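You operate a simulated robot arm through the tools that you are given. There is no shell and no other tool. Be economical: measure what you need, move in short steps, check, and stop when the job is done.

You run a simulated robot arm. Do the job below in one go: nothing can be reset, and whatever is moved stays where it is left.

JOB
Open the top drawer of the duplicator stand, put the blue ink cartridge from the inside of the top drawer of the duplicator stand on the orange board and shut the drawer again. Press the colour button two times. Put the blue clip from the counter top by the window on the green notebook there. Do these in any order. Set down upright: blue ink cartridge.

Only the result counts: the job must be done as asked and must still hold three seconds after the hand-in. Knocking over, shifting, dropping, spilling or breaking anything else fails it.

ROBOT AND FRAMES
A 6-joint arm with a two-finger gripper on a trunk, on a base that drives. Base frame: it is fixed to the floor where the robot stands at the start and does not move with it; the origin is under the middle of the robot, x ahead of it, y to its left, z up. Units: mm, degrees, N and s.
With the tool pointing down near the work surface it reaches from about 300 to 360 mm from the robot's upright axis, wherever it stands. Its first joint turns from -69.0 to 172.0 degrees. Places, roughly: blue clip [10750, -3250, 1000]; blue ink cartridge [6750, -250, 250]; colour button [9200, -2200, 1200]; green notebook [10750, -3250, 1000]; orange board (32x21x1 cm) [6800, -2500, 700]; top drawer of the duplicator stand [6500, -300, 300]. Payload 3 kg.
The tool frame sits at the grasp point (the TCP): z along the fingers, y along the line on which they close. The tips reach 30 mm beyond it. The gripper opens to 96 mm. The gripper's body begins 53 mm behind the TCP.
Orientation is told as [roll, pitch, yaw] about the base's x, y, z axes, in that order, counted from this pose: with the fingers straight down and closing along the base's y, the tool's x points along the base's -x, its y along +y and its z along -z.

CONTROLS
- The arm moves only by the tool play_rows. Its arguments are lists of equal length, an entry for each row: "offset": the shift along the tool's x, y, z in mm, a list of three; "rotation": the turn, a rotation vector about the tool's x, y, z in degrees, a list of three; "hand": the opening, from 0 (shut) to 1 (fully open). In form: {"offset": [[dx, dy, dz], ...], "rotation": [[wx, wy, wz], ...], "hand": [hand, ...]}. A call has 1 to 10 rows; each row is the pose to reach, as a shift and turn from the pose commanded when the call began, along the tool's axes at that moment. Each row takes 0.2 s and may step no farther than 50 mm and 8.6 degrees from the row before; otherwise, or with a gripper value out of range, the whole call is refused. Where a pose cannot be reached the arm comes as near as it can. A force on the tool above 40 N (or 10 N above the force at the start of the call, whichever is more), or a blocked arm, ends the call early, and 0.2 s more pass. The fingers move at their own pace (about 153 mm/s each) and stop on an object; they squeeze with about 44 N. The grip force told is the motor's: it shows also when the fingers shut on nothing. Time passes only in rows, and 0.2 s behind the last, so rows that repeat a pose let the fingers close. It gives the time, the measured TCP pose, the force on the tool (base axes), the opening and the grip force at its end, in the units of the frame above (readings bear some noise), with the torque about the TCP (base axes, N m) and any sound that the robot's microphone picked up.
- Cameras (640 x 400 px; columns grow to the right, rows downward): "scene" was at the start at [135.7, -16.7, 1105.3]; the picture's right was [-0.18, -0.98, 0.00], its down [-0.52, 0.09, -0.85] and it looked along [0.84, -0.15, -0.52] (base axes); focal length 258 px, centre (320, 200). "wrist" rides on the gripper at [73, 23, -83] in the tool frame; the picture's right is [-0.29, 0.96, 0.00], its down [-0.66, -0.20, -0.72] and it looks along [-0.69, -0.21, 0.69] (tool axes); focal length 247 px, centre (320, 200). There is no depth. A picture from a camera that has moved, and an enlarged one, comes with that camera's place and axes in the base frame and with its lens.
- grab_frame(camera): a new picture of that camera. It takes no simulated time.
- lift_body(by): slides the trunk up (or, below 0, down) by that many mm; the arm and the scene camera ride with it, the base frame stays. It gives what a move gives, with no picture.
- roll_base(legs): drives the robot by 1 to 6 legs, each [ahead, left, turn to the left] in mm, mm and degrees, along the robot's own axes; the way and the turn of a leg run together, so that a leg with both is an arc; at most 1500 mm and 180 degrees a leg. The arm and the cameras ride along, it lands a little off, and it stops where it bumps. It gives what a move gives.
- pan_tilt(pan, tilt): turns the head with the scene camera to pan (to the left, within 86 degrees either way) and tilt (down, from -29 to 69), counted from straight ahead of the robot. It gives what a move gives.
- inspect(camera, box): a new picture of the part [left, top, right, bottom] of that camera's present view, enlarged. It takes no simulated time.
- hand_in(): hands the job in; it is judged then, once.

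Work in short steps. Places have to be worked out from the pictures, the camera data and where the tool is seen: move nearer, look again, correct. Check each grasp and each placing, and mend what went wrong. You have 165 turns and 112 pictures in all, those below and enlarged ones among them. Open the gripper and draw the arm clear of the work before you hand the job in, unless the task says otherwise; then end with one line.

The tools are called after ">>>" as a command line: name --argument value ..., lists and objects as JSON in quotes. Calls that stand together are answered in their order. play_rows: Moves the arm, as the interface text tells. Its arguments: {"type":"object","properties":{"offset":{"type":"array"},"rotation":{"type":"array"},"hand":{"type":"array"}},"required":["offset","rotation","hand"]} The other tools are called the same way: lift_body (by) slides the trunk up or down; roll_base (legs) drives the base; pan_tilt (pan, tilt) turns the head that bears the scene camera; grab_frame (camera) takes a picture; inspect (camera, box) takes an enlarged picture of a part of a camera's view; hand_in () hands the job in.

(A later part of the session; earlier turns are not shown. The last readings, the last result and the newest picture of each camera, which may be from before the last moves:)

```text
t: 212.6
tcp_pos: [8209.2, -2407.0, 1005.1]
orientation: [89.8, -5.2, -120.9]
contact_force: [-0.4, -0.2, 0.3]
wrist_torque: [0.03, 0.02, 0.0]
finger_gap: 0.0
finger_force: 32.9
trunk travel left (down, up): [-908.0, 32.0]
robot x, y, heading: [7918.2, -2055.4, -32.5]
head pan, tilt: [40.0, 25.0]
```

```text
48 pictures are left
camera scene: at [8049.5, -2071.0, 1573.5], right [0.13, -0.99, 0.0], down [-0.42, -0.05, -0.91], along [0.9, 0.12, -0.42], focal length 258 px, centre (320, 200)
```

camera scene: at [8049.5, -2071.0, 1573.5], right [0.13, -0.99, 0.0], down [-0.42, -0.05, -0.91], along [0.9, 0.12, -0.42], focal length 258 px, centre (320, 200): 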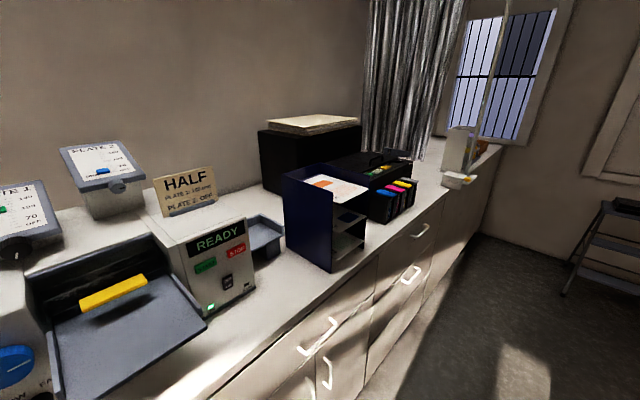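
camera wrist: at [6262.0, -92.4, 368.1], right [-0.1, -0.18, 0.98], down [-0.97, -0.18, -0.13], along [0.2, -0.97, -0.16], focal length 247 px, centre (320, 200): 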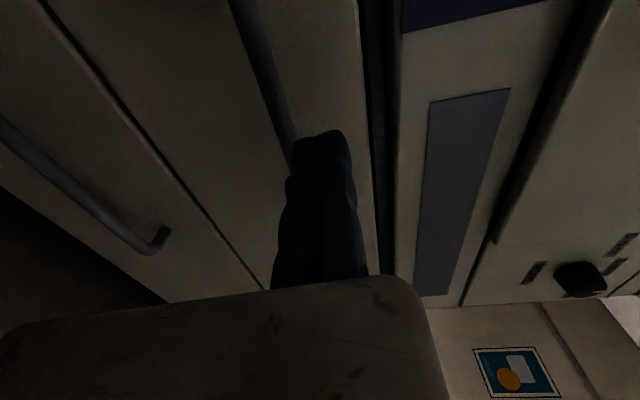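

The rough place falls on the black printer with ink cartridges; I zoom there.

>>> inspect --camera "scene" --box '[320, 130, 430, 230]'

>>> inspect --camera "scene" --box '[400, 100, 520, 210]'

```text
4.00 times, centred on (375, 180) of scene
camera zoom: at [8049.5, -2071.0, 1573.5], right [0.13, -0.99, 0.0], down [-0.42, -0.05, -0.91], along [0.9, 0.12, -0.42], focal length 1031 px, centre (100, 280)
```

zoom: 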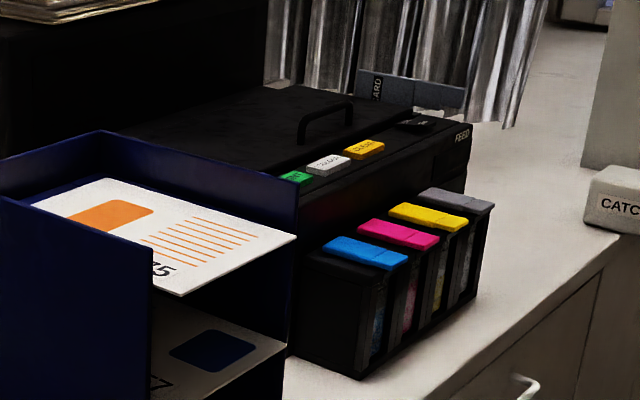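

```text
3.64 times, centred on (460, 155) of scene
camera zoom: at [8049.5, -2071.0, 1573.5], right [0.13, -0.99, 0.0], down [-0.42, -0.05, -0.91], along [0.9, 0.12, -0.42], focal length 938 px, centre (-189, 364)
```

zoom: 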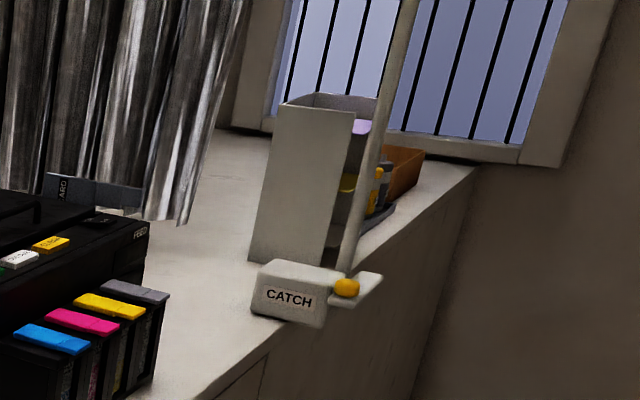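

Buttons (green, white, yellow) sit on the printer's top near u≈8870, v≈3400, z≈1180. I drive on, keep clear of the counter, and turn to face it.

>>> roll_base --legs '[[1030, -140, 0], [0, 0, 88]]'

>>> pan_tilt --pan -5 --tilt 30

>>> grab_frame --camera "scene"

```text
t: 221.9
tcp_pos: [9071.9, -2484.0, 1005.4]
orientation: [89.6, -5.3, -34.6]
contact_force: [0.2, -0.5, -0.4]
wrist_torque: [0.01, 0.02, 0.01]
finger_gap: 0.0
finger_force: 33.1
trunk travel left (down, up): [-908.0, 32.0]
robot x, y, heading: [8700.6, -2751.8, 54.0]
head pan, tilt: [40.0, 25.0]
```

```text
t: 223.0
tcp_pos: [9072.2, -2484.4, 1004.6]
orientation: [89.7, -5.3, -34.5]
contact_force: [0.2, 0.4, 0.1]
wrist_torque: [-0.02, -0.04, -0.01]
finger_gap: 0.1
finger_force: 33.5
trunk travel left (down, up): [-908.0, 32.0]
robot x, y, heading: [8702.8, -2753.0, 54.1]
head pan, tilt: [-5.0, 30.0]
```

```text
45 pictures are left
camera scene: at [8789.7, -2645.3, 1565.6], right [0.76, -0.66, 0.0], down [-0.33, -0.38, -0.87], along [0.57, 0.65, -0.5], focal length 258 px, centre (320, 200)
```

scene: 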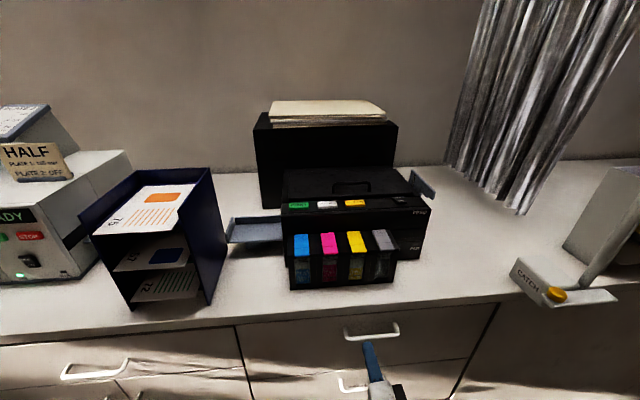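

Now a clear view; I zoom on the printer's buttons to read the labels.

>>> inspect --camera "scene" --box '[265, 170, 445, 300]'

>>> inspect --camera "scene" --box '[280, 190, 380, 220]'

```text
3.08 times, centred on (355, 235) of scene
camera zoom: at [8789.7, -2645.3, 1565.6], right [0.76, -0.66, 0.0], down [-0.33, -0.38, -0.87], along [0.57, 0.65, -0.5], focal length 793 px, centre (212, 92)
```

zoom: 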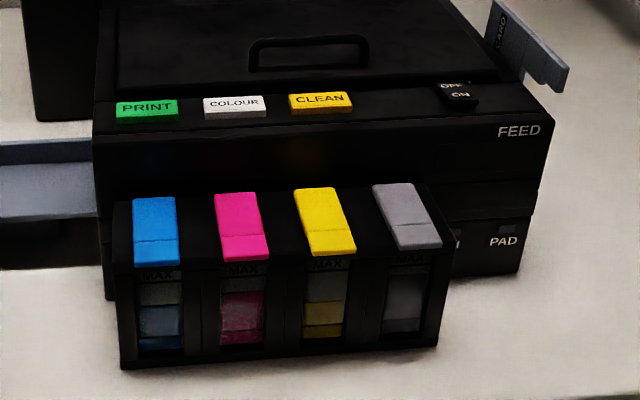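

```text
6.40 times, centred on (330, 205) of scene
camera zoom: at [8789.7, -2645.3, 1565.6], right [0.76, -0.66, 0.0], down [-0.33, -0.38, -0.87], along [0.57, 0.65, -0.5], focal length 1650 px, centre (256, 168)
```

zoom: 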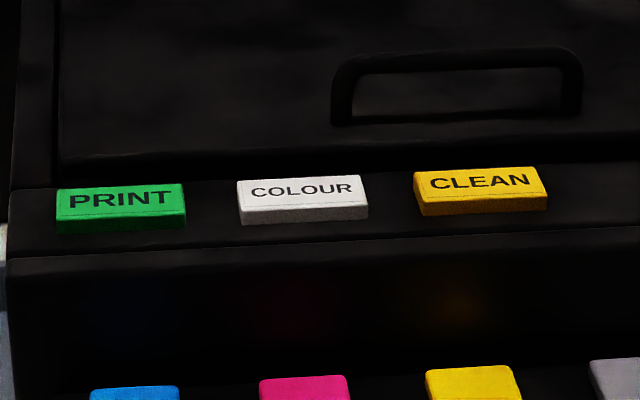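

COLOUR is the white middle button at about (9223,-2183,1187). From here I raise the arm and pitch the tool 45° down to test the posture.

>>> lift_body --by 30

>>> play_rows --offset '[[0, 36, 0], [0, 72, 0], [0, 108, 0], [0, 144, 0], [0, 180, 0], [0, 215, 0]]' --rotation '[[7.5, 0, 0], [15, 0, 0], [22.5, 0, 0], [30, 0, 0], [37.5, 0, 0], [45, 0, 0]]' --hand '[0, 0, 0, 0, 0, 0]'

```text
t: 223.7
tcp_pos: [9072.1, -2483.5, 1034.4]
orientation: [89.7, -5.3, -34.5]
contact_force: [-0.1, -0.4, -0.1]
wrist_torque: [0.03, 0.03, 0.03]
finger_gap: 0.1
finger_force: 33.2
trunk travel left (down, up): [-938.0, 2.0]
robot x, y, heading: [8704.4, -2757.0, 54.0]
head pan, tilt: [-5.0, 30.0]
```

```text
t: 224.2
tcp_pos: [9097.7, -2502.8, 1062.8]
orientation: [79.7, -14.5, -28.9]
contact_force: [1.0, -0.1, 0.2]
wrist_torque: [0.01, -0.02, -0.01]
finger_gap: 0.0
finger_force: 32.4
out of reach, approached as far as the arm can: row 1, 2
trunk travel left (down, up): [-938.0, 2.0]
robot x, y, heading: [8700.6, -2751.5, 54.0]
head pan, tilt: [-5.0, 30.0]
stopped in row 2: the arm was blocked; the commanded pose is now the measured one
```

That posture hits a joint limit. I go back to the tool-down posture, from which I can tilt forward instead.

>>> play_rows --offset '[[0, 0, 0], [0, 0, 0], [0, 0, 0], [0, 0, 0], [0, 0, 0], [0, 0, 0], [0, 0, 0], [0, 0, 0], [0, 0, 0], [0, 0, 0]]' --rotation '[[4.9, 4.9, -4.9], [9.8, 9.8, -9.8], [14.7, 14.7, -14.7], [19.6, 19.6, -19.6], [24.5, 24.5, -24.5], [29.4, 29.4, -29.4], [34.3, 34.3, -34.3], [39.2, 39.2, -39.2], [44.1, 44.1, -44.1], [49, 49, -49]]' --hand '[0, 0, 0, 0, 0, 0, 0, 0, 0, 0]'

>>> play_rows --offset '[[0, 0, 0], [0, 0, 0], [0, 0, 0], [0, 0, 0]]' --rotation '[[4.05, 4.05, -4.05], [8.1, 8.1, -8.1], [12.15, 12.15, -12.15], [15, 15, -15]]' --hand '[0, 0, 0, 0]'

```text
t: 226.4
tcp_pos: [9099.4, -2503.7, 1060.9]
orientation: [5.9, -11.7, 40.1]
contact_force: [0.5, 1.3, 0.2]
wrist_torque: [-0.02, 0.0, 0.02]
finger_gap: 0.0
finger_force: 32.8
trunk travel left (down, up): [-938.0, 2.0]
robot x, y, heading: [8701.3, -2753.7, 54.2]
head pan, tilt: [-5.0, 30.0]
```

```text
t: 227.4
tcp_pos: [9114.7, -2507.4, 1044.1]
orientation: [-12.7, 3.5, 53.2]
contact_force: [0.1, 0.2, 0.5]
wrist_torque: [-0.01, 0.01, -0.01]
finger_gap: 0.0
finger_force: 33.1
out of reach, approached as far as the arm can: row 2, 3, 4
trunk travel left (down, up): [-938.0, 2.0]
robot x, y, heading: [8701.4, -2751.7, 54.1]
head pan, tilt: [-5.0, 30.0]
```

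Now I level the roll and tilt the tool ~45° forward with the closing axis sideways.

>>> play_rows --offset '[[0, 0, 0], [0, 0, 0], [0, 0, 0], [0, 0, 0], [0, 0, 0], [0, 0, 0]]' --rotation '[[-2.1, -8, 0], [-4.2, -16, 0], [-6.3, -24, 0], [-8.4, -32, 0], [-10.5, -40, 0], [-12.7, -48, 0]]' --hand '[0, 0, 0, 0, 0, 0]'

```text
t: 228.1
tcp_pos: [9154.8, -2470.9, 1120.2]
orientation: [-11.2, -24.1, 56.8]
contact_force: [-0.3, -0.1, 0.8]
wrist_torque: [0.01, 0.01, 0.0]
finger_gap: 0.0
finger_force: 33.4
trunk travel left (down, up): [-938.0, 2.0]
robot x, y, heading: [8708.9, -2752.2, 54.1]
head pan, tilt: [-5.0, 30.0]
stopped in row 3: the arm was blocked; the commanded pose is now the measured one
```

Tilted 24° and already at z 1120. I remove the remaining roll.

>>> play_rows --offset '[[0, 0, 0], [0, 0, 0]]' --rotation '[[-5.5, 0, 0], [-11, 0, 0]]' --hand '[0, 0, 0]'

>>> grab_frame --camera "scene"

```text
refused: the lists must be of equal length
```

```text
42 pictures are left
camera scene: at [8789.9, -2645.8, 1595.6], right [0.75, -0.66, 0.0], down [-0.33, -0.38, -0.87], along [0.57, 0.65, -0.5], focal length 258 px, centre (320, 200)
```

scene: 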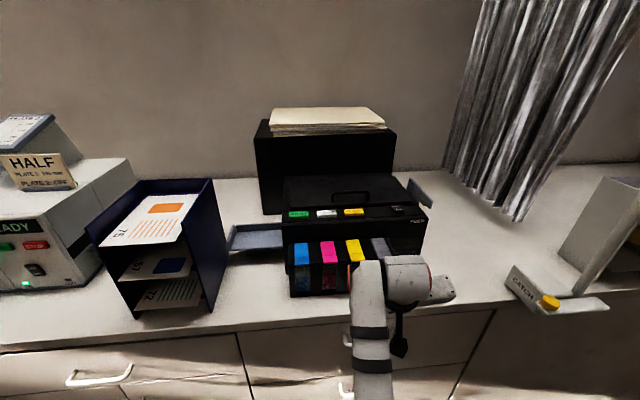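

I level the roll and raise the TCP about 100 mm to clear the printer.

>>> play_rows --offset '[[-14, 0, -31], [-28, 0, -62], [-41, 0, -91]]' --rotation '[[-4, 0, 0], [-8, 0, 0], [-11, 0, 0]]' --hand '[0, 0, 0]'

```text
t: 228.9
tcp_pos: [9142.0, -2428.6, 1183.2]
orientation: [0.2, -24.0, 56.9]
contact_force: [0.4, 0.6, 0.3]
wrist_torque: [0.01, 0.0, -0.03]
finger_gap: 0.0
finger_force: 33.1
out of reach, approached as far as the arm can: row 2, 3
trunk travel left (down, up): [-938.0, 2.0]
robot x, y, heading: [8702.3, -2751.9, 53.9]
head pan, tilt: [-5.0, 30.0]
```

I tilt further to ~40°, pulling back 40 mm and up 60 mm.

>>> play_rows --offset '[[4, 0, -24], [8, 0, -48], [12, 0, -71]]' --rotation '[[0, -5.5, 0], [0, -11, 0], [0, -16, 0]]' --hand '[0, 0, 0]'

```text
t: 229.7
tcp_pos: [9130.4, -2471.0, 1246.9]
orientation: [-2.1, -40.7, 57.1]
contact_force: [-0.1, -0.5, 0.1]
wrist_torque: [0.03, -0.03, -0.05]
finger_gap: 0.0
finger_force: 33.2
trunk travel left (down, up): [-938.0, 2.0]
robot x, y, heading: [8706.9, -2753.0, 54.3]
head pan, tilt: [-5.0, 30.0]
```

Tip is now at z≈1224, above button height. I drive 90 left and 190 ahead, then look.

>>> roll_base --legs '[[0, 91, 0], [190, 0, 0]]'

>>> grab_frame --camera "scene"

>>> grab_frame --camera "wrist"

```text
t: 231.9
tcp_pos: [9169.6, -2269.2, 1245.2]
orientation: [-2.3, -40.4, 56.8]
contact_force: [0.5, -0.5, 0.0]
wrist_torque: [0.01, 0.0, 0.03]
finger_gap: 0.2
finger_force: 33.4
trunk travel left (down, up): [-938.0, 2.0]
robot x, y, heading: [8744.6, -2548.4, 53.8]
head pan, tilt: [-5.0, 30.0]
```

```text
41 pictures are left
camera scene: at [8828.4, -2442.9, 1595.8], right [0.75, -0.66, 0.0], down [-0.33, -0.37, -0.87], along [0.57, 0.65, -0.5], focal length 258 px, centre (320, 200)
```

scene: 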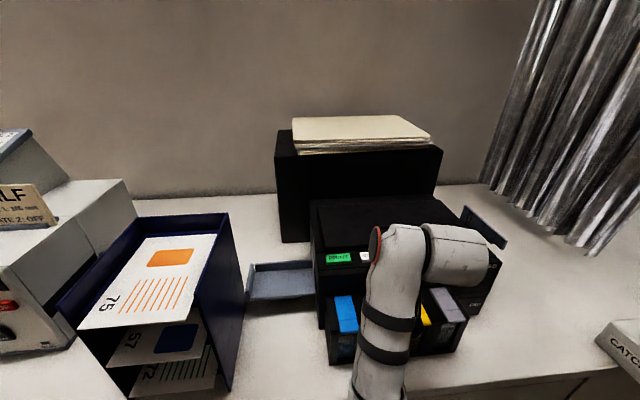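

```text
40 pictures are left
camera wrist: at [9088.6, -2345.6, 1260.8], right [-0.66, 0.73, 0.16], down [0.16, -0.07, 0.98], along [0.73, 0.68, -0.07], focal length 247 px, centre (320, 200)
```

wrist: 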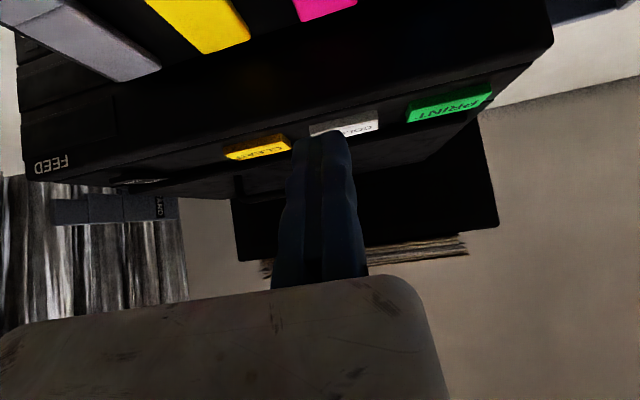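

Both cameras agree on the button; the tip is 78 mm short and 9 mm right of it. I drive that and check again.

>>> roll_base --legs '[[78, 9, 0]]'

>>> grab_frame --camera "wrist"

```text
t: 233.0
tcp_pos: [9209.0, -2203.1, 1246.4]
orientation: [-2.6, -40.4, 56.8]
contact_force: [-0.3, -0.3, -0.1]
wrist_torque: [0.03, 0.01, 0.0]
finger_gap: 0.0
finger_force: 33.1
trunk travel left (down, up): [-938.0, 2.0]
robot x, y, heading: [8783.8, -2479.4, 53.7]
head pan, tilt: [-5.0, 30.0]
```

```text
39 pictures are left
camera wrist: at [9128.2, -2279.7, 1261.5], right [-0.66, 0.73, 0.16], down [0.16, -0.07, 0.99], along [0.73, 0.68, -0.07], focal length 247 px, centre (320, 200)
```

wrist: 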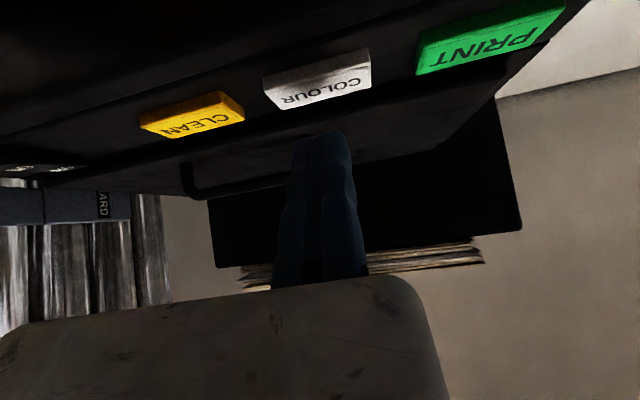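

Tip is right above COLOUR. I lower 33 mm first.

>>> play_rows --offset '[[8, 0, 14], [16.5, 0, 25.4], [18.5, 0, 27.7]]' --rotation '[[0, 0, 0], [0, 0, 0], [0, 0, 0]]' --hand '[0, 0, 0]'

>>> grab_frame --camera "wrist"

```text
t: 233.8
tcp_pos: [9222.4, -2197.6, 1221.1]
orientation: [-4.1, -41.7, 57.2]
contact_force: [0.1, 1.1, 1.3]
wrist_torque: [0.05, 0.01, 0.02]
finger_gap: 0.0
finger_force: 32.8
trunk travel left (down, up): [-938.0, 2.0]
robot x, y, heading: [8782.5, -2479.2, 53.7]
head pan, tilt: [-5.0, 30.0]
```

```text
38 pictures are left
camera wrist: at [9139.3, -2274.1, 1233.2], right [-0.66, 0.74, 0.14], down [0.13, -0.08, 0.99], along [0.74, 0.67, -0.05], focal length 247 px, centre (320, 200)
```

wrist: 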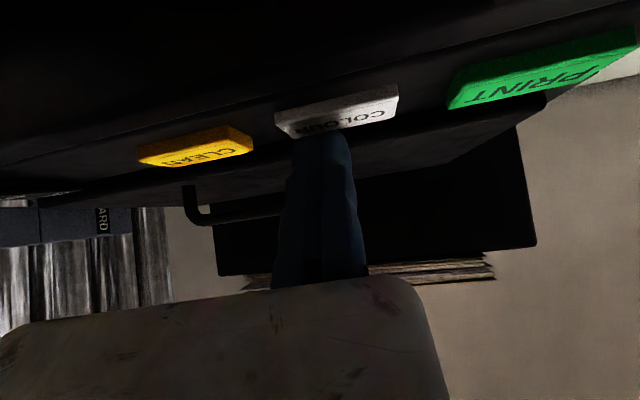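

The tip drifted ~8 mm to the right; I correct and press down until contact.

>>> play_rows --offset '[[0, 8, 0], [4, 8, 5], [8, 8, 9], [10.5, 8, 12]]' --rotation '[[0, 0, 0], [0, 0, 0], [0, 0, 0], [0, 0, 0]]' --hand '[0, 0, 0, 0]'

>>> grab_frame --camera "wrist"

```text
t: 235.0
tcp_pos: [9233.7, -2201.2, 1223.4]
orientation: [-8.0, -43.6, 58.6]
contact_force: [0.4, 0.3, -0.4]
wrist_torque: [0.0, 0.0, -0.01]
finger_gap: 0.0
finger_force: 32.9
trunk travel left (down, up): [-938.0, 2.0]
robot x, y, heading: [8783.0, -2476.4, 53.6]
head pan, tilt: [-5.0, 30.0]
stopped in row 4: the arm was blocked; the commanded pose is now the measured one
```

```text
37 pictures are left
camera wrist: at [9148.3, -2274.6, 1229.9], right [-0.65, 0.75, 0.1], down [0.07, -0.08, 0.99], along [0.76, 0.65, 0.0], focal length 247 px, centre (320, 200)
```

wrist: 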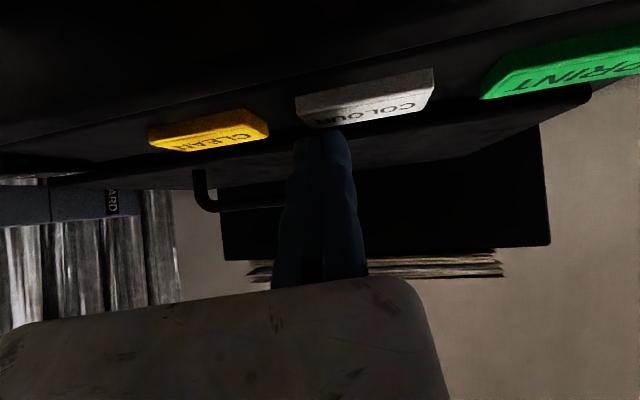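

The arm is at a joint limit here, so I correct with the base (20 left, 7 back) and will press with the trunk instead.

>>> roll_base --legs '[[-7, 20, 0]]'

>>> lift_body --by -8

>>> inspect --camera "wrist" --box '[220, 50, 440, 190]'

```text
t: 235.8
tcp_pos: [9217.7, -2197.6, 1220.3]
orientation: [-7.8, -43.5, 58.3]
contact_force: [1.1, -0.7, 1.3]
wrist_torque: [0.03, -0.02, 0.0]
finger_gap: 6.0
finger_force: 32.8
trunk travel left (down, up): [-938.0, 2.0]
robot x, y, heading: [8758.4, -2476.6, 53.9]
head pan, tilt: [-5.0, 30.0]
```

```text
t: 236.4
tcp_pos: [9211.7, -2196.0, 1215.7]
orientation: [-8.3, -43.7, 58.6]
contact_force: [-1.2, 1.8, 7.4]
wrist_torque: [0.13, 0.0, 0.06]
finger_gap: 5.9
finger_force: 32.6
trunk travel left (down, up): [-930.0, 10.0]
robot x, y, heading: [8761.8, -2472.6, 53.7]
head pan, tilt: [-5.0, 30.0]
heard: click
```

```text
2.86 times, centred on (330, 120) of wrist
camera zoom: at [9126.8, -2268.9, 1222.8], right [-0.65, 0.76, 0.1], down [0.06, -0.08, 0.99], along [0.76, 0.65, 0.01], focal length 706 px, centre (291, 429)
```

zoom: 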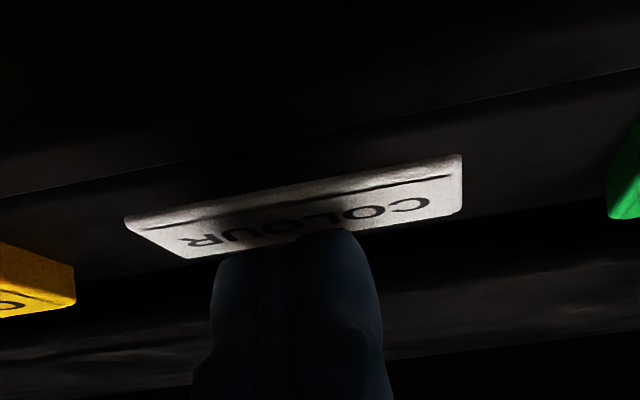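

A click was heard with the tip on COLOUR: first press. I raise to release it.

>>> lift_body --by 9

>>> inspect --camera "wrist" --box '[220, 50, 440, 190]'

```text
t: 236.9
tcp_pos: [9214.3, -2196.6, 1223.1]
orientation: [-8.1, -43.5, 58.5]
contact_force: [-1.4, 0.4, -0.1]
wrist_torque: [0.01, 0.02, 0.01]
finger_gap: 0.1
finger_force: 33.1
trunk travel left (down, up): [-939.0, 1.0]
robot x, y, heading: [8761.9, -2475.5, 53.6]
head pan, tilt: [-5.0, 30.0]
```

```text
2.86 times, centred on (330, 120) of wrist
camera zoom: at [9128.4, -2268.9, 1230.8], right [-0.65, 0.76, 0.1], down [0.07, -0.08, 0.99], along [0.76, 0.65, 0.0], focal length 706 px, centre (291, 429)
```

zoom: 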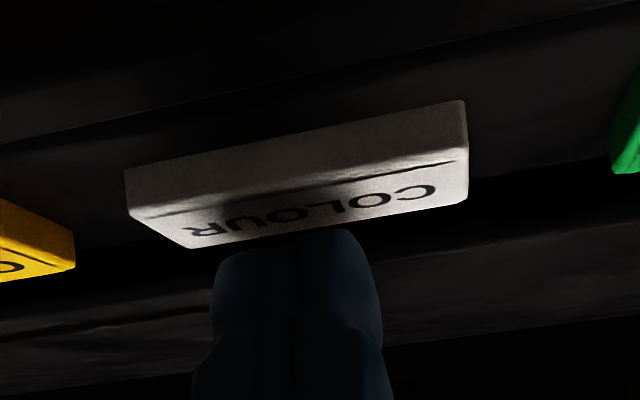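

Released and free. Second press.

>>> lift_body --by -9

>>> lift_body --by 9

```text
t: 237.5
tcp_pos: [9213.3, -2196.6, 1215.5]
orientation: [-8.1, -43.7, 58.6]
contact_force: [2.3, 1.6, 10.2]
wrist_torque: [0.18, -0.14, -0.06]
finger_gap: 6.1
finger_force: 33.3
trunk travel left (down, up): [-930.0, 10.0]
robot x, y, heading: [8762.1, -2473.6, 53.7]
head pan, tilt: [-5.0, 30.0]
heard: click
```

```text
t: 238.1
tcp_pos: [9212.7, -2195.0, 1223.8]
orientation: [-8.1, -43.3, 58.6]
contact_force: [-0.4, 0.2, 0.3]
wrist_torque: [0.0, -0.03, -0.01]
finger_gap: 0.0
finger_force: 33.3
trunk travel left (down, up): [-939.0, 1.0]
robot x, y, heading: [8765.7, -2472.6, 53.5]
head pan, tilt: [-5.0, 30.0]
```

Two clicks done. I back straight off and return the tool towards pointing down.

>>> roll_base --legs '[[-300, 0, 0]]'

>>> play_rows --offset '[[10, 0, 5], [20, 0, 10], [30, 0, 20], [40, 0, 30], [50, 0, 40], [60, 0, 50]]' --rotation '[[-1.4, 7, 0], [-2.8, 14, 0], [-4.2, 21, 0], [-5.6, 28, 0], [-7, 35, 0], [-8.1, 42, 0]]' --hand '[0, 0, 0, 0, 0, 0]'

>>> pan_tilt --pan -50 --tilt 25

>>> grab_frame --camera "scene"

```text
t: 240.1
tcp_pos: [9039.2, -2434.4, 1222.6]
orientation: [-8.2, -43.4, 58.3]
contact_force: [-0.1, 0.3, 0.4]
wrist_torque: [-0.01, 0.01, -0.01]
finger_gap: 0.2
finger_force: 32.5
trunk travel left (down, up): [-939.0, 1.0]
robot x, y, heading: [8589.8, -2713.6, 53.6]
head pan, tilt: [-5.0, 30.0]
```

```text
t: 241.5
tcp_pos: [9069.8, -2403.7, 1104.6]
orientation: [1.4, -1.5, 55.8]
contact_force: [-0.2, 0.8, -0.7]
wrist_torque: [0.01, -0.01, -0.04]
finger_gap: 0.0
finger_force: 32.5
out of reach, approached as far as the arm can: row 2, 3, 4, 5, 6
trunk travel left (down, up): [-939.0, 1.0]
robot x, y, heading: [8586.1, -2712.3, 53.8]
head pan, tilt: [-5.0, 30.0]
```

```text
t: 242.7
tcp_pos: [9068.0, -2404.0, 1105.1]
orientation: [1.3, -1.7, 55.8]
contact_force: [0.2, 0.1, 0.7]
wrist_torque: [0.02, 0.0, -0.03]
finger_gap: 0.1
finger_force: 33.0
trunk travel left (down, up): [-939.0, 1.0]
robot x, y, heading: [8586.9, -2712.4, 53.6]
head pan, tilt: [-50.0, 25.0]
```

```text
34 pictures are left
camera scene: at [8705.2, -2667.2, 1604.5], right [0.06, -1.0, 0.0], down [-0.42, -0.03, -0.91], along [0.9, 0.06, -0.42], focal length 258 px, centre (320, 200)
```

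scene: 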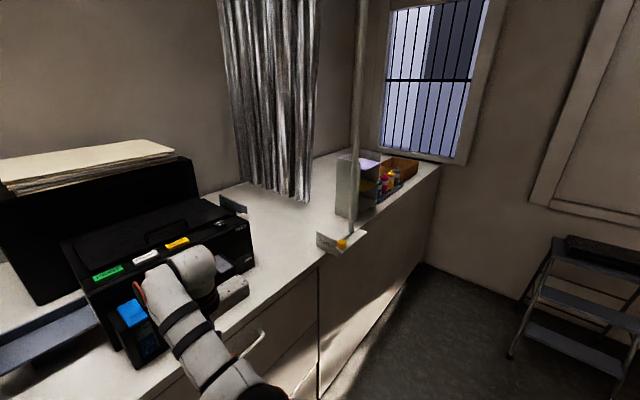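

Next the window end of the counter. I back off a bit for clearance from the catch box and strafe right along the counter.

>>> roll_base --legs '[[-140, 0, 1.5], [0, -900, 0], [0, -800, 0]]'

>>> pan_tilt --pan -10 --tilt 28

>>> grab_frame --camera "scene"

```text
t: 250.8
tcp_pos: [10123.8, -3326.9, 1105.5]
orientation: [1.2, -1.7, 56.2]
contact_force: [0.1, -0.2, 0.0]
wrist_torque: [-0.01, 0.06, 0.03]
finger_gap: 0.1
finger_force: 33.2
trunk travel left (down, up): [-939.0, 1.0]
robot x, y, heading: [9647.6, -3638.0, 54.2]
head pan, tilt: [-50.0, 25.0]
stopped in leg 3: the robot was blocked; the commanded pose is now the measured one
```

```text
t: 251.8
tcp_pos: [10124.4, -3327.6, 1105.3]
orientation: [1.4, -1.6, 56.2]
contact_force: [0.2, 0.8, -0.6]
wrist_torque: [0.01, 0.0, -0.02]
finger_gap: 0.0
finger_force: 33.3
trunk travel left (down, up): [-939.0, 1.0]
robot x, y, heading: [9644.2, -3636.9, 53.9]
head pan, tilt: [-10.0, 28.0]
```

```text
33 pictures are left
camera scene: at [9737.6, -3535.8, 1599.7], right [0.69, -0.72, 0.0], down [-0.34, -0.33, -0.88], along [0.64, 0.61, -0.47], focal length 258 px, centre (320, 200)
```

scene: 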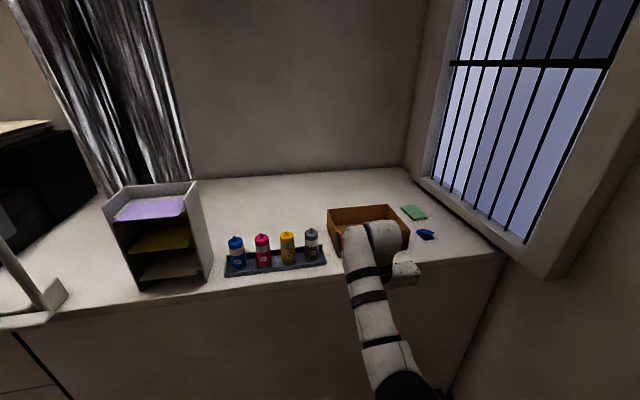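

The strafe was blocked by something on the right; I look there before anything else.

>>> pan_tilt --pan -75 --tilt 55

>>> grab_frame --camera "scene"

```text
t: 253.2
tcp_pos: [10125.2, -3328.9, 1105.8]
orientation: [1.4, -1.7, 56.1]
contact_force: [0.5, 0.1, 0.2]
wrist_torque: [-0.03, -0.04, 0.0]
finger_gap: 0.0
finger_force: 33.1
trunk travel left (down, up): [-939.0, 1.0]
robot x, y, heading: [9643.9, -3638.5, 54.2]
head pan, tilt: [-75.0, 55.0]
```

```text
32 pictures are left
camera scene: at [9740.5, -3625.6, 1560.5], right [-0.36, -0.93, 0.0], down [-0.76, 0.29, -0.57], along [0.54, -0.21, -0.82], focal length 258 px, centre (320, 200)
```

scene: 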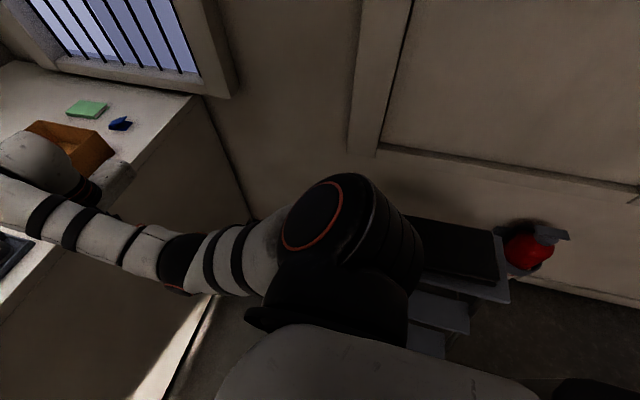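

The base touched the foot of the step stool and stopped. I move off it leftwards, then ahead and then right past it, with the clip at about (10645,-3257,990) and notebook at (10782,-3139,990).

>>> roll_base --legs '[[0, 25, 0], [265, 0, 1.5], [0, -400, 0]]'

>>> pan_tilt --pan -20 --tilt 45

>>> grab_frame --camera "scene"

>>> grab_frame --camera "wrist"

```text
t: 257.5
tcp_pos: [10568.7, -3309.9, 1104.5]
orientation: [1.4, -1.7, 58.0]
contact_force: [-0.4, 0.8, -1.0]
wrist_torque: [0.0, -0.01, 0.01]
finger_gap: 0.1
finger_force: 32.8
trunk travel left (down, up): [-939.0, 1.0]
robot x, y, heading: [10104.7, -3636.7, 55.2]
head pan, tilt: [-75.0, 55.0]
```

```text
t: 258.8
tcp_pos: [10570.0, -3310.2, 1104.5]
orientation: [1.5, -1.7, 58.0]
contact_force: [0.7, -0.4, 0.0]
wrist_torque: [-0.02, 0.01, 0.03]
finger_gap: 0.0
finger_force: 32.9
trunk travel left (down, up): [-939.0, 1.0]
robot x, y, heading: [10099.9, -3634.2, 55.5]
head pan, tilt: [-20.0, 45.0]
```

```text
31 pictures are left
camera scene: at [10191.7, -3548.4, 1573.9], right [0.58, -0.81, 0.0], down [-0.57, -0.41, -0.71], along [0.57, 0.41, -0.71], focal length 258 px, centre (320, 200)
```

scene: 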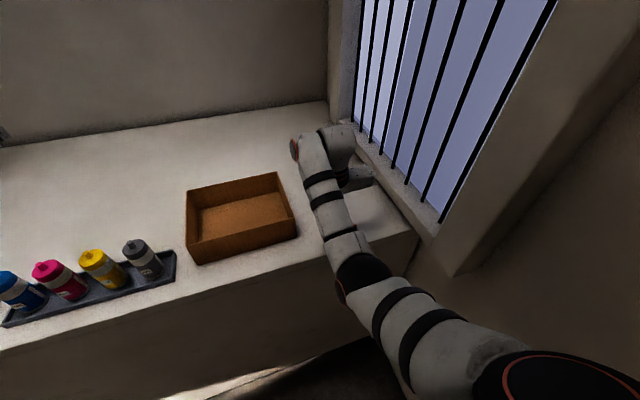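

```text
30 pictures are left
camera wrist: at [10512.0, -3362.3, 1187.0], right [-0.66, 0.75, 0.03], down [0.53, 0.42, 0.74], along [0.54, 0.5, -0.68], focal length 247 px, centre (320, 200)
```

wrist: 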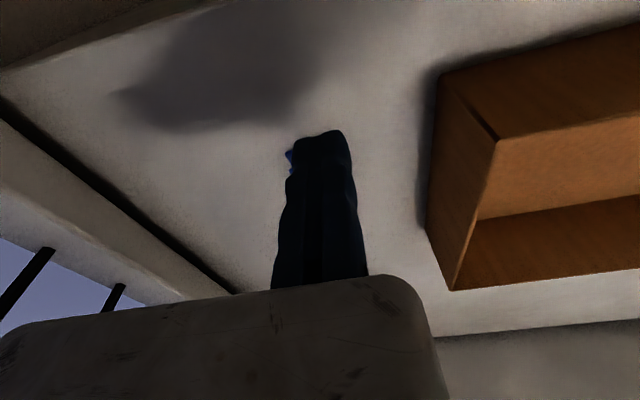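

The clip hides behind the fingers; I open the hand and look again.

>>> play_rows --offset '[[0, 0, 0], [0, 0, 0], [0, 0, 0]]' --rotation '[[0, 0, 0], [0, 0, 0], [0, 0, 0]]' --hand '[0.5, 1, 1]'

>>> inspect --camera "wrist" --box '[60, 40, 420, 300]'

```text
t: 259.6
tcp_pos: [10569.2, -3309.9, 1104.8]
orientation: [1.4, -1.7, 58.0]
contact_force: [0.2, 0.4, -0.4]
wrist_torque: [0.01, -0.04, -0.01]
finger_gap: 96.1
finger_force: 0.1
trunk travel left (down, up): [-939.0, 1.0]
robot x, y, heading: [10100.9, -3635.7, 55.5]
head pan, tilt: [-20.0, 45.0]
```

```text
1.54 times, centred on (240, 170) of wrist
camera zoom: at [10511.9, -3362.2, 1187.0], right [-0.66, 0.75, 0.03], down [0.53, 0.42, 0.74], along [0.54, 0.5, -0.68], focal length 380 px, centre (443, 246)
```

zoom: 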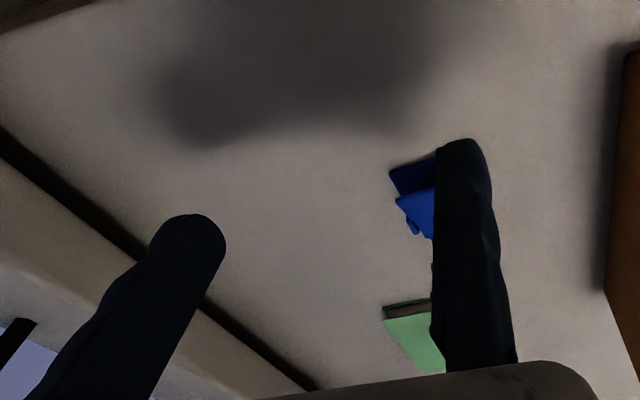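

The clip is about 80 mm ahead and 25 mm to the right of the fixed finger. I drive 60 ahead and look again.

>>> roll_base --legs '[[60, 6, 0]]'

>>> inspect --camera "wrist" --box '[60, 0, 460, 300]'

```text
t: 260.5
tcp_pos: [10595.9, -3262.2, 1107.3]
orientation: [1.3, -1.9, 57.8]
contact_force: [0.2, -1.2, 0.6]
wrist_torque: [0.0, 0.0, -0.02]
finger_gap: 95.9
finger_force: 0.1
trunk travel left (down, up): [-939.0, 1.0]
robot x, y, heading: [10123.4, -3586.1, 55.9]
head pan, tilt: [-20.0, 45.0]
```

```text
1.33 times, centred on (260, 150) of wrist
camera zoom: at [10538.3, -3313.9, 1188.9], right [-0.65, 0.76, 0.03], down [0.53, 0.42, 0.74], along [0.54, 0.5, -0.67], focal length 329 px, centre (400, 267)
```

zoom: 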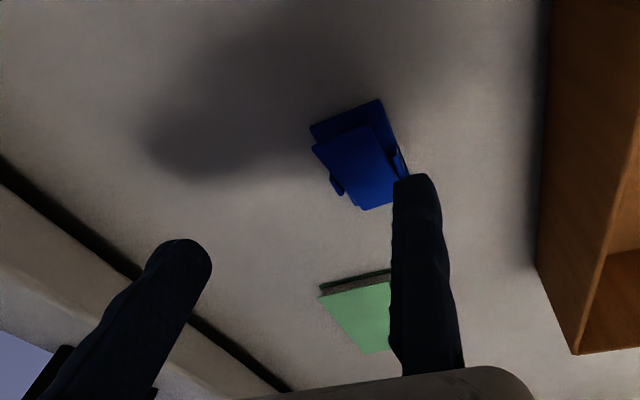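

Clip centre: 18 mm ahead and 28 mm right of TCP, width ~46 mm, aligned with the jaw. I drive 17 ahead and lower 60 mm, then check.

>>> roll_base --legs '[[17, 0, 0]]'

>>> lift_body --by -60

>>> grab_frame --camera "wrist"

```text
t: 261.3
tcp_pos: [10607.0, -3244.9, 1107.1]
orientation: [1.3, -1.8, 57.9]
contact_force: [-0.4, -0.7, 0.0]
wrist_torque: [0.02, 0.0, 0.02]
finger_gap: 96.0
finger_force: 0.1
trunk travel left (down, up): [-939.0, 1.0]
robot x, y, heading: [10135.5, -3571.7, 55.7]
head pan, tilt: [-20.0, 45.0]
```

```text
t: 262.3
tcp_pos: [10607.6, -3244.2, 1046.1]
orientation: [1.4, -1.6, 57.9]
contact_force: [-0.8, -0.4, -0.2]
wrist_torque: [0.01, -0.04, -0.01]
finger_gap: 95.9
finger_force: 0.1
trunk travel left (down, up): [-879.0, 61.0]
robot x, y, heading: [10137.7, -3568.6, 55.5]
head pan, tilt: [-20.0, 45.0]
```

```text
27 pictures are left
camera wrist: at [10550.0, -3296.2, 1127.2], right [-0.65, 0.76, 0.03], down [0.53, 0.42, 0.74], along [0.54, 0.5, -0.68], focal length 247 px, centre (320, 200)
```

wrist: 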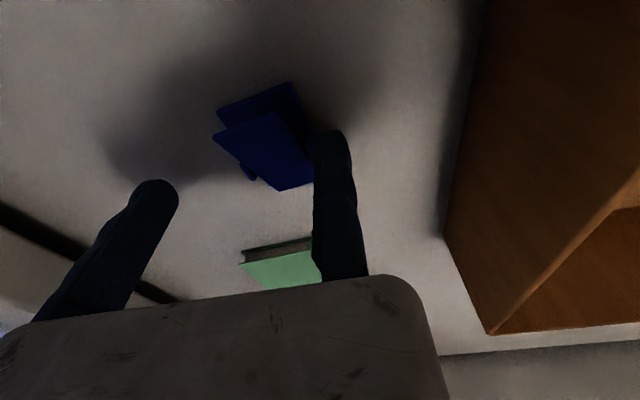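

Well aligned. I lower 24 mm, then feel for the surface.

>>> lift_body --by -22

>>> lift_body --by -5

>>> inspect --camera "wrist" --box '[100, 50, 440, 310]'

```text
t: 263.0
tcp_pos: [10610.4, -3244.5, 1031.5]
orientation: [0.9, -3.2, 57.9]
contact_force: [-5.1, -4.0, 11.9]
wrist_torque: [-0.84, -0.82, -0.72]
finger_gap: 93.0
finger_force: 0.1
trunk travel left (down, up): [-857.0, 83.0]
robot x, y, heading: [10136.8, -3567.0, 55.6]
head pan, tilt: [-20.0, 45.0]
stopped: the force on the tool passed its limit at 43 N (the readings are from after the stop); the commanded pose is now the measured one
```

```text
t: 263.7
tcp_pos: [10610.4, -3244.7, 1031.0]
orientation: [0.5, -3.6, 57.6]
contact_force: [-6.7, -6.0, 17.1]
wrist_torque: [-1.19, -1.05, -0.97]
finger_gap: 92.3
finger_force: 0.0
trunk travel left (down, up): [-852.0, 88.0]
robot x, y, heading: [10137.5, -3569.1, 55.8]
head pan, tilt: [-20.0, 45.0]
stopped: the force on the tool passed its limit at 42 N (the readings are from after the stop); the commanded pose is now the measured one
```

```text
1.54 times, centred on (270, 180) of wrist
camera zoom: at [10550.2, -3298.8, 1110.1], right [-0.65, 0.76, 0.03], down [0.5, 0.41, 0.76], along [0.57, 0.51, -0.65], focal length 380 px, centre (397, 231)
```

zoom: 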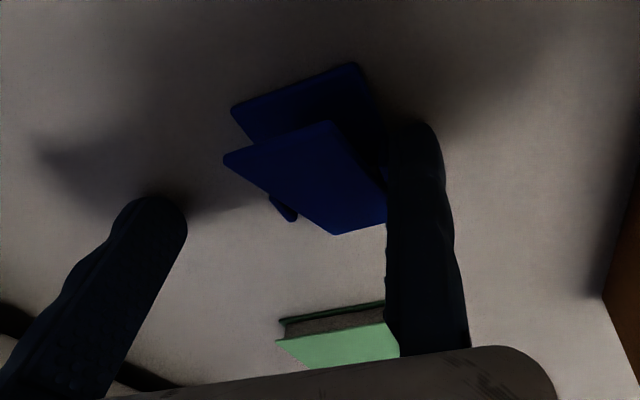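

The tips touched the counter (z≈1001). I ease up until unloaded.

>>> lift_body --by 8

```text
t: 264.2
tcp_pos: [10612.5, -3242.7, 1035.2]
orientation: [0.8, -3.3, 58.0]
contact_force: [-0.3, -1.1, 0.2]
wrist_torque: [0.01, -0.01, -0.01]
finger_gap: 96.2
finger_force: 0.0
trunk travel left (down, up): [-860.0, 80.0]
robot x, y, heading: [10137.9, -3573.4, 55.6]
head pan, tilt: [-20.0, 45.0]
```

Unloaded, tips ~4 mm above the counter. I close on the clip.

>>> play_rows --offset '[[0, 0, 0], [0, 0, 0], [0, 0, 0], [0, 0, 0]]' --rotation '[[0, 0, 0], [0, 0, 0], [0, 0, 0], [0, 0, 0]]' --hand '[0.7, 0.45, 0.3, 0.3]'

>>> grab_frame --camera "wrist"

```text
t: 265.2
tcp_pos: [10612.5, -3240.4, 1035.0]
orientation: [0.7, -3.3, 57.8]
contact_force: [0.5, 0.1, 0.5]
wrist_torque: [-0.02, -0.01, -0.01]
finger_gap: 42.4
finger_force: 44.2
trunk travel left (down, up): [-860.0, 80.0]
robot x, y, heading: [10137.9, -3571.0, 55.6]
head pan, tilt: [-20.0, 45.0]
```

```text
25 pictures are left
camera wrist: at [10553.8, -3295.0, 1114.4], right [-0.65, 0.76, 0.03], down [0.51, 0.41, 0.76], along [0.56, 0.51, -0.65], focal length 247 px, centre (320, 200)
```

wrist: 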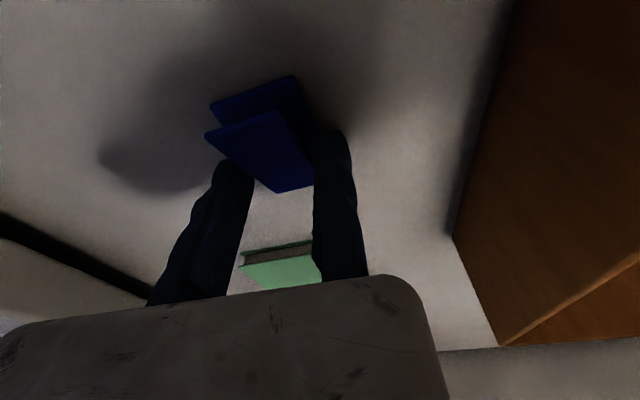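

Gripped at 42 mm. I lift 55 mm and look at the notebook.

>>> lift_body --by 55

>>> grab_frame --camera "wrist"

>>> pan_tilt --pan -35 --tilt 35

>>> grab_frame --camera "scene"

```text
t: 266.2
tcp_pos: [10612.5, -3240.5, 1089.7]
orientation: [0.8, -3.3, 57.9]
contact_force: [-0.8, 0.4, -1.3]
wrist_torque: [0.03, -0.02, -0.01]
finger_gap: 42.8
finger_force: 43.8
trunk travel left (down, up): [-915.0, 25.0]
robot x, y, heading: [10139.2, -3570.3, 55.6]
head pan, tilt: [-20.0, 45.0]
```

```text
24 pictures are left
camera wrist: at [10553.8, -3294.9, 1169.3], right [-0.65, 0.76, 0.03], down [0.51, 0.41, 0.76], along [0.56, 0.51, -0.65], focal length 247 px, centre (320, 200)
```

wrist: 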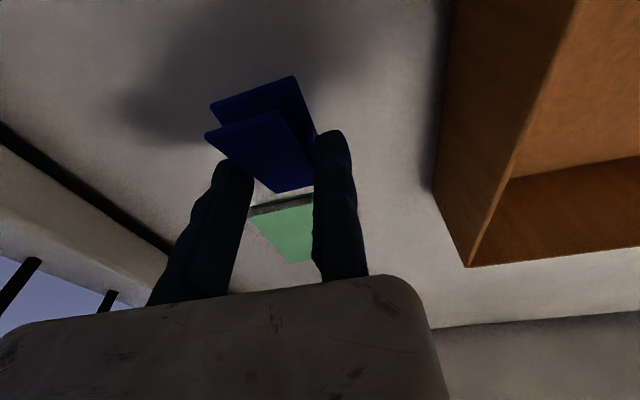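

```text
t: 267.0
tcp_pos: [10613.7, -3241.6, 1090.3]
orientation: [0.8, -3.2, 57.9]
contact_force: [0.1, 0.4, -0.3]
wrist_torque: [-0.01, 0.02, -0.04]
finger_gap: 42.9
finger_force: 43.7
trunk travel left (down, up): [-915.0, 25.0]
robot x, y, heading: [10135.6, -3567.9, 55.8]
head pan, tilt: [-35.0, 35.0]
```

```text
23 pictures are left
camera scene: at [10246.0, -3497.8, 1565.0], right [0.35, -0.94, 0.0], down [-0.54, -0.2, -0.82], along [0.77, 0.29, -0.57], focal length 258 px, centre (320, 200)
```

scene: 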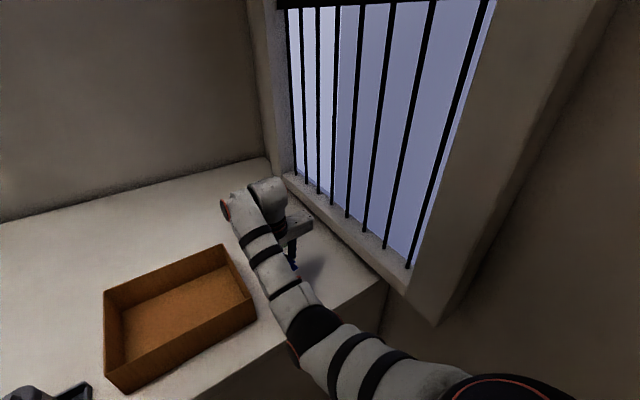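

Clip is held. Notebook centre ≈(10743,-3156), top ≈1012; I drive 100 ahead and 32 right first, then verify.

>>> roll_base --legs '[[0, -32, 0], [100, 0, 0]]'

>>> grab_frame --camera "wrist"

```text
t: 268.5
tcp_pos: [10695.7, -3180.5, 1089.8]
orientation: [0.8, -3.3, 57.8]
contact_force: [0.1, -0.8, -0.7]
wrist_torque: [0.03, 0.01, -0.01]
finger_gap: 42.7
finger_force: 44.0
trunk travel left (down, up): [-915.0, 25.0]
robot x, y, heading: [10214.9, -3506.8, 55.7]
head pan, tilt: [-35.0, 35.0]
```

```text
22 pictures are left
camera wrist: at [10635.4, -3233.4, 1169.9], right [-0.65, 0.76, 0.03], down [0.51, 0.41, 0.76], along [0.56, 0.51, -0.65], focal length 247 px, centre (320, 200)
```

wrist: 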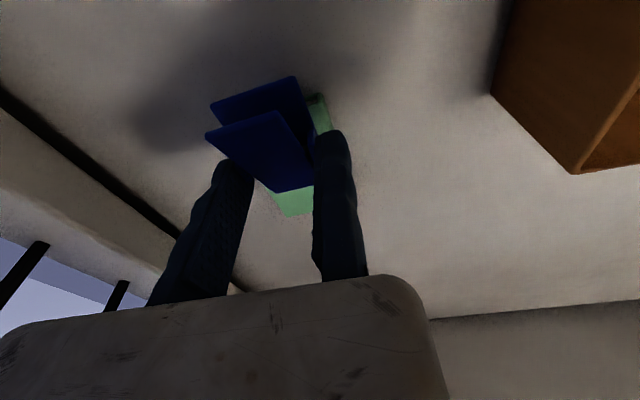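

The notebook is straight ahead under the clip; 50 mm more puts it well on. I drive that and lower partway.

>>> roll_base --legs '[[50, 0, 0]]'

>>> lift_body --by -25

>>> grab_frame --camera "wrist"

```text
t: 269.5
tcp_pos: [10719.7, -3140.6, 1091.4]
orientation: [0.6, -3.5, 57.9]
contact_force: [-0.4, -0.4, 0.5]
wrist_torque: [0.03, -0.01, 0.02]
finger_gap: 42.4
finger_force: 44.0
trunk travel left (down, up): [-915.0, 25.0]
robot x, y, heading: [10246.9, -3465.0, 55.7]
head pan, tilt: [-35.0, 35.0]
```

```text
t: 270.2
tcp_pos: [10723.4, -3137.0, 1065.0]
orientation: [0.8, -3.4, 57.8]
contact_force: [0.0, -0.4, 0.2]
wrist_torque: [0.05, -0.02, 0.03]
finger_gap: 42.8
finger_force: 43.9
trunk travel left (down, up): [-890.0, 50.0]
robot x, y, heading: [10250.1, -3464.9, 55.6]
head pan, tilt: [-35.0, 35.0]
```

```text
21 pictures are left
camera wrist: at [10663.5, -3190.8, 1144.0], right [-0.65, 0.76, 0.03], down [0.51, 0.41, 0.76], along [0.56, 0.51, -0.65], focal length 247 px, centre (320, 200)
```

wrist: 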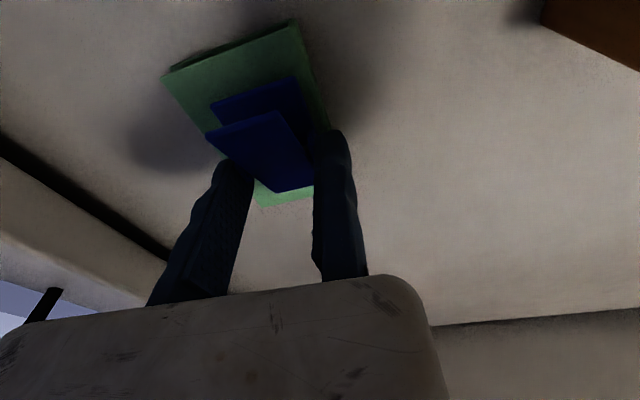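

The clip is over the notebook's middle. I lower the rest gently.

>>> lift_body --by -13

>>> lift_body --by -3

>>> lift_body --by -3

```text
t: 270.8
tcp_pos: [10722.0, -3136.7, 1051.7]
orientation: [0.6, -3.4, 57.8]
contact_force: [0.5, 0.2, 0.4]
wrist_torque: [-0.03, 0.02, -0.03]
finger_gap: 42.8
finger_force: 43.9
trunk travel left (down, up): [-877.0, 63.0]
robot x, y, heading: [10246.3, -3466.3, 55.9]
head pan, tilt: [-35.0, 35.0]
```

```text
t: 271.3
tcp_pos: [10722.8, -3138.3, 1049.5]
orientation: [0.7, -3.3, 57.8]
contact_force: [0.2, -0.6, 2.6]
wrist_torque: [-0.15, -0.06, 0.02]
finger_gap: 42.8
finger_force: 43.6
trunk travel left (down, up): [-874.0, 66.0]
robot x, y, heading: [10246.9, -3463.2, 55.5]
head pan, tilt: [-35.0, 35.0]
```

```text
t: 271.8
tcp_pos: [10722.2, -3139.6, 1048.7]
orientation: [0.7, -3.7, 57.8]
contact_force: [5.1, 3.4, 22.9]
wrist_torque: [-0.84, -0.34, 0.19]
finger_gap: 42.6
finger_force: 43.8
trunk travel left (down, up): [-871.0, 69.0]
robot x, y, heading: [10249.0, -3464.6, 55.8]
head pan, tilt: [-35.0, 35.0]
```

Contact made at TCP z≈1049. I ease up 2 mm and open the hand.

>>> lift_body --by 3

>>> play_rows --offset '[[0, 0, 0], [0, 0, 0], [0, 4, 0]]' --rotation '[[0, 0, 0], [0, 0, 0], [0, 0, 0]]' --hand '[0.6, 0.75, 0.75]'

>>> lift_body --by 60

>>> grab_frame --camera "wrist"

```text
t: 272.3
tcp_pos: [10722.0, -3138.0, 1050.0]
orientation: [0.7, -3.3, 57.7]
contact_force: [2.6, 1.9, 11.7]
wrist_torque: [-0.24, -0.41, 0.1]
finger_gap: 42.6
finger_force: 43.9
trunk travel left (down, up): [-874.0, 66.0]
robot x, y, heading: [10248.8, -3461.9, 55.5]
head pan, tilt: [-35.0, 35.0]
```

```text
t: 273.1
tcp_pos: [10719.6, -3135.3, 1048.7]
orientation: [0.7, -3.3, 57.8]
contact_force: [-0.8, 1.4, -0.6]
wrist_torque: [-0.01, -0.04, 0.01]
finger_gap: 72.1
finger_force: 0.0
trunk travel left (down, up): [-874.0, 66.0]
robot x, y, heading: [10244.5, -3465.8, 55.7]
head pan, tilt: [-35.0, 35.0]
```

```text
t: 274.1
tcp_pos: [10719.5, -3136.1, 1109.6]
orientation: [0.7, -3.3, 57.6]
contact_force: [0.1, -1.2, 0.1]
wrist_torque: [-0.01, -0.02, 0.03]
finger_gap: 71.8
finger_force: 0.0
trunk travel left (down, up): [-934.0, 6.0]
robot x, y, heading: [10242.3, -3462.8, 55.5]
head pan, tilt: [-35.0, 35.0]
```

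```text
20 pictures are left
camera wrist: at [10660.0, -3189.0, 1188.1], right [-0.65, 0.76, 0.03], down [0.51, 0.41, 0.76], along [0.56, 0.51, -0.65], focal length 247 px, centre (320, 200)
```

wrist: 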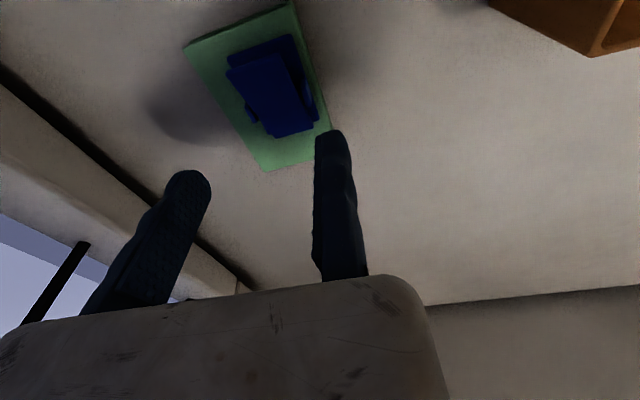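

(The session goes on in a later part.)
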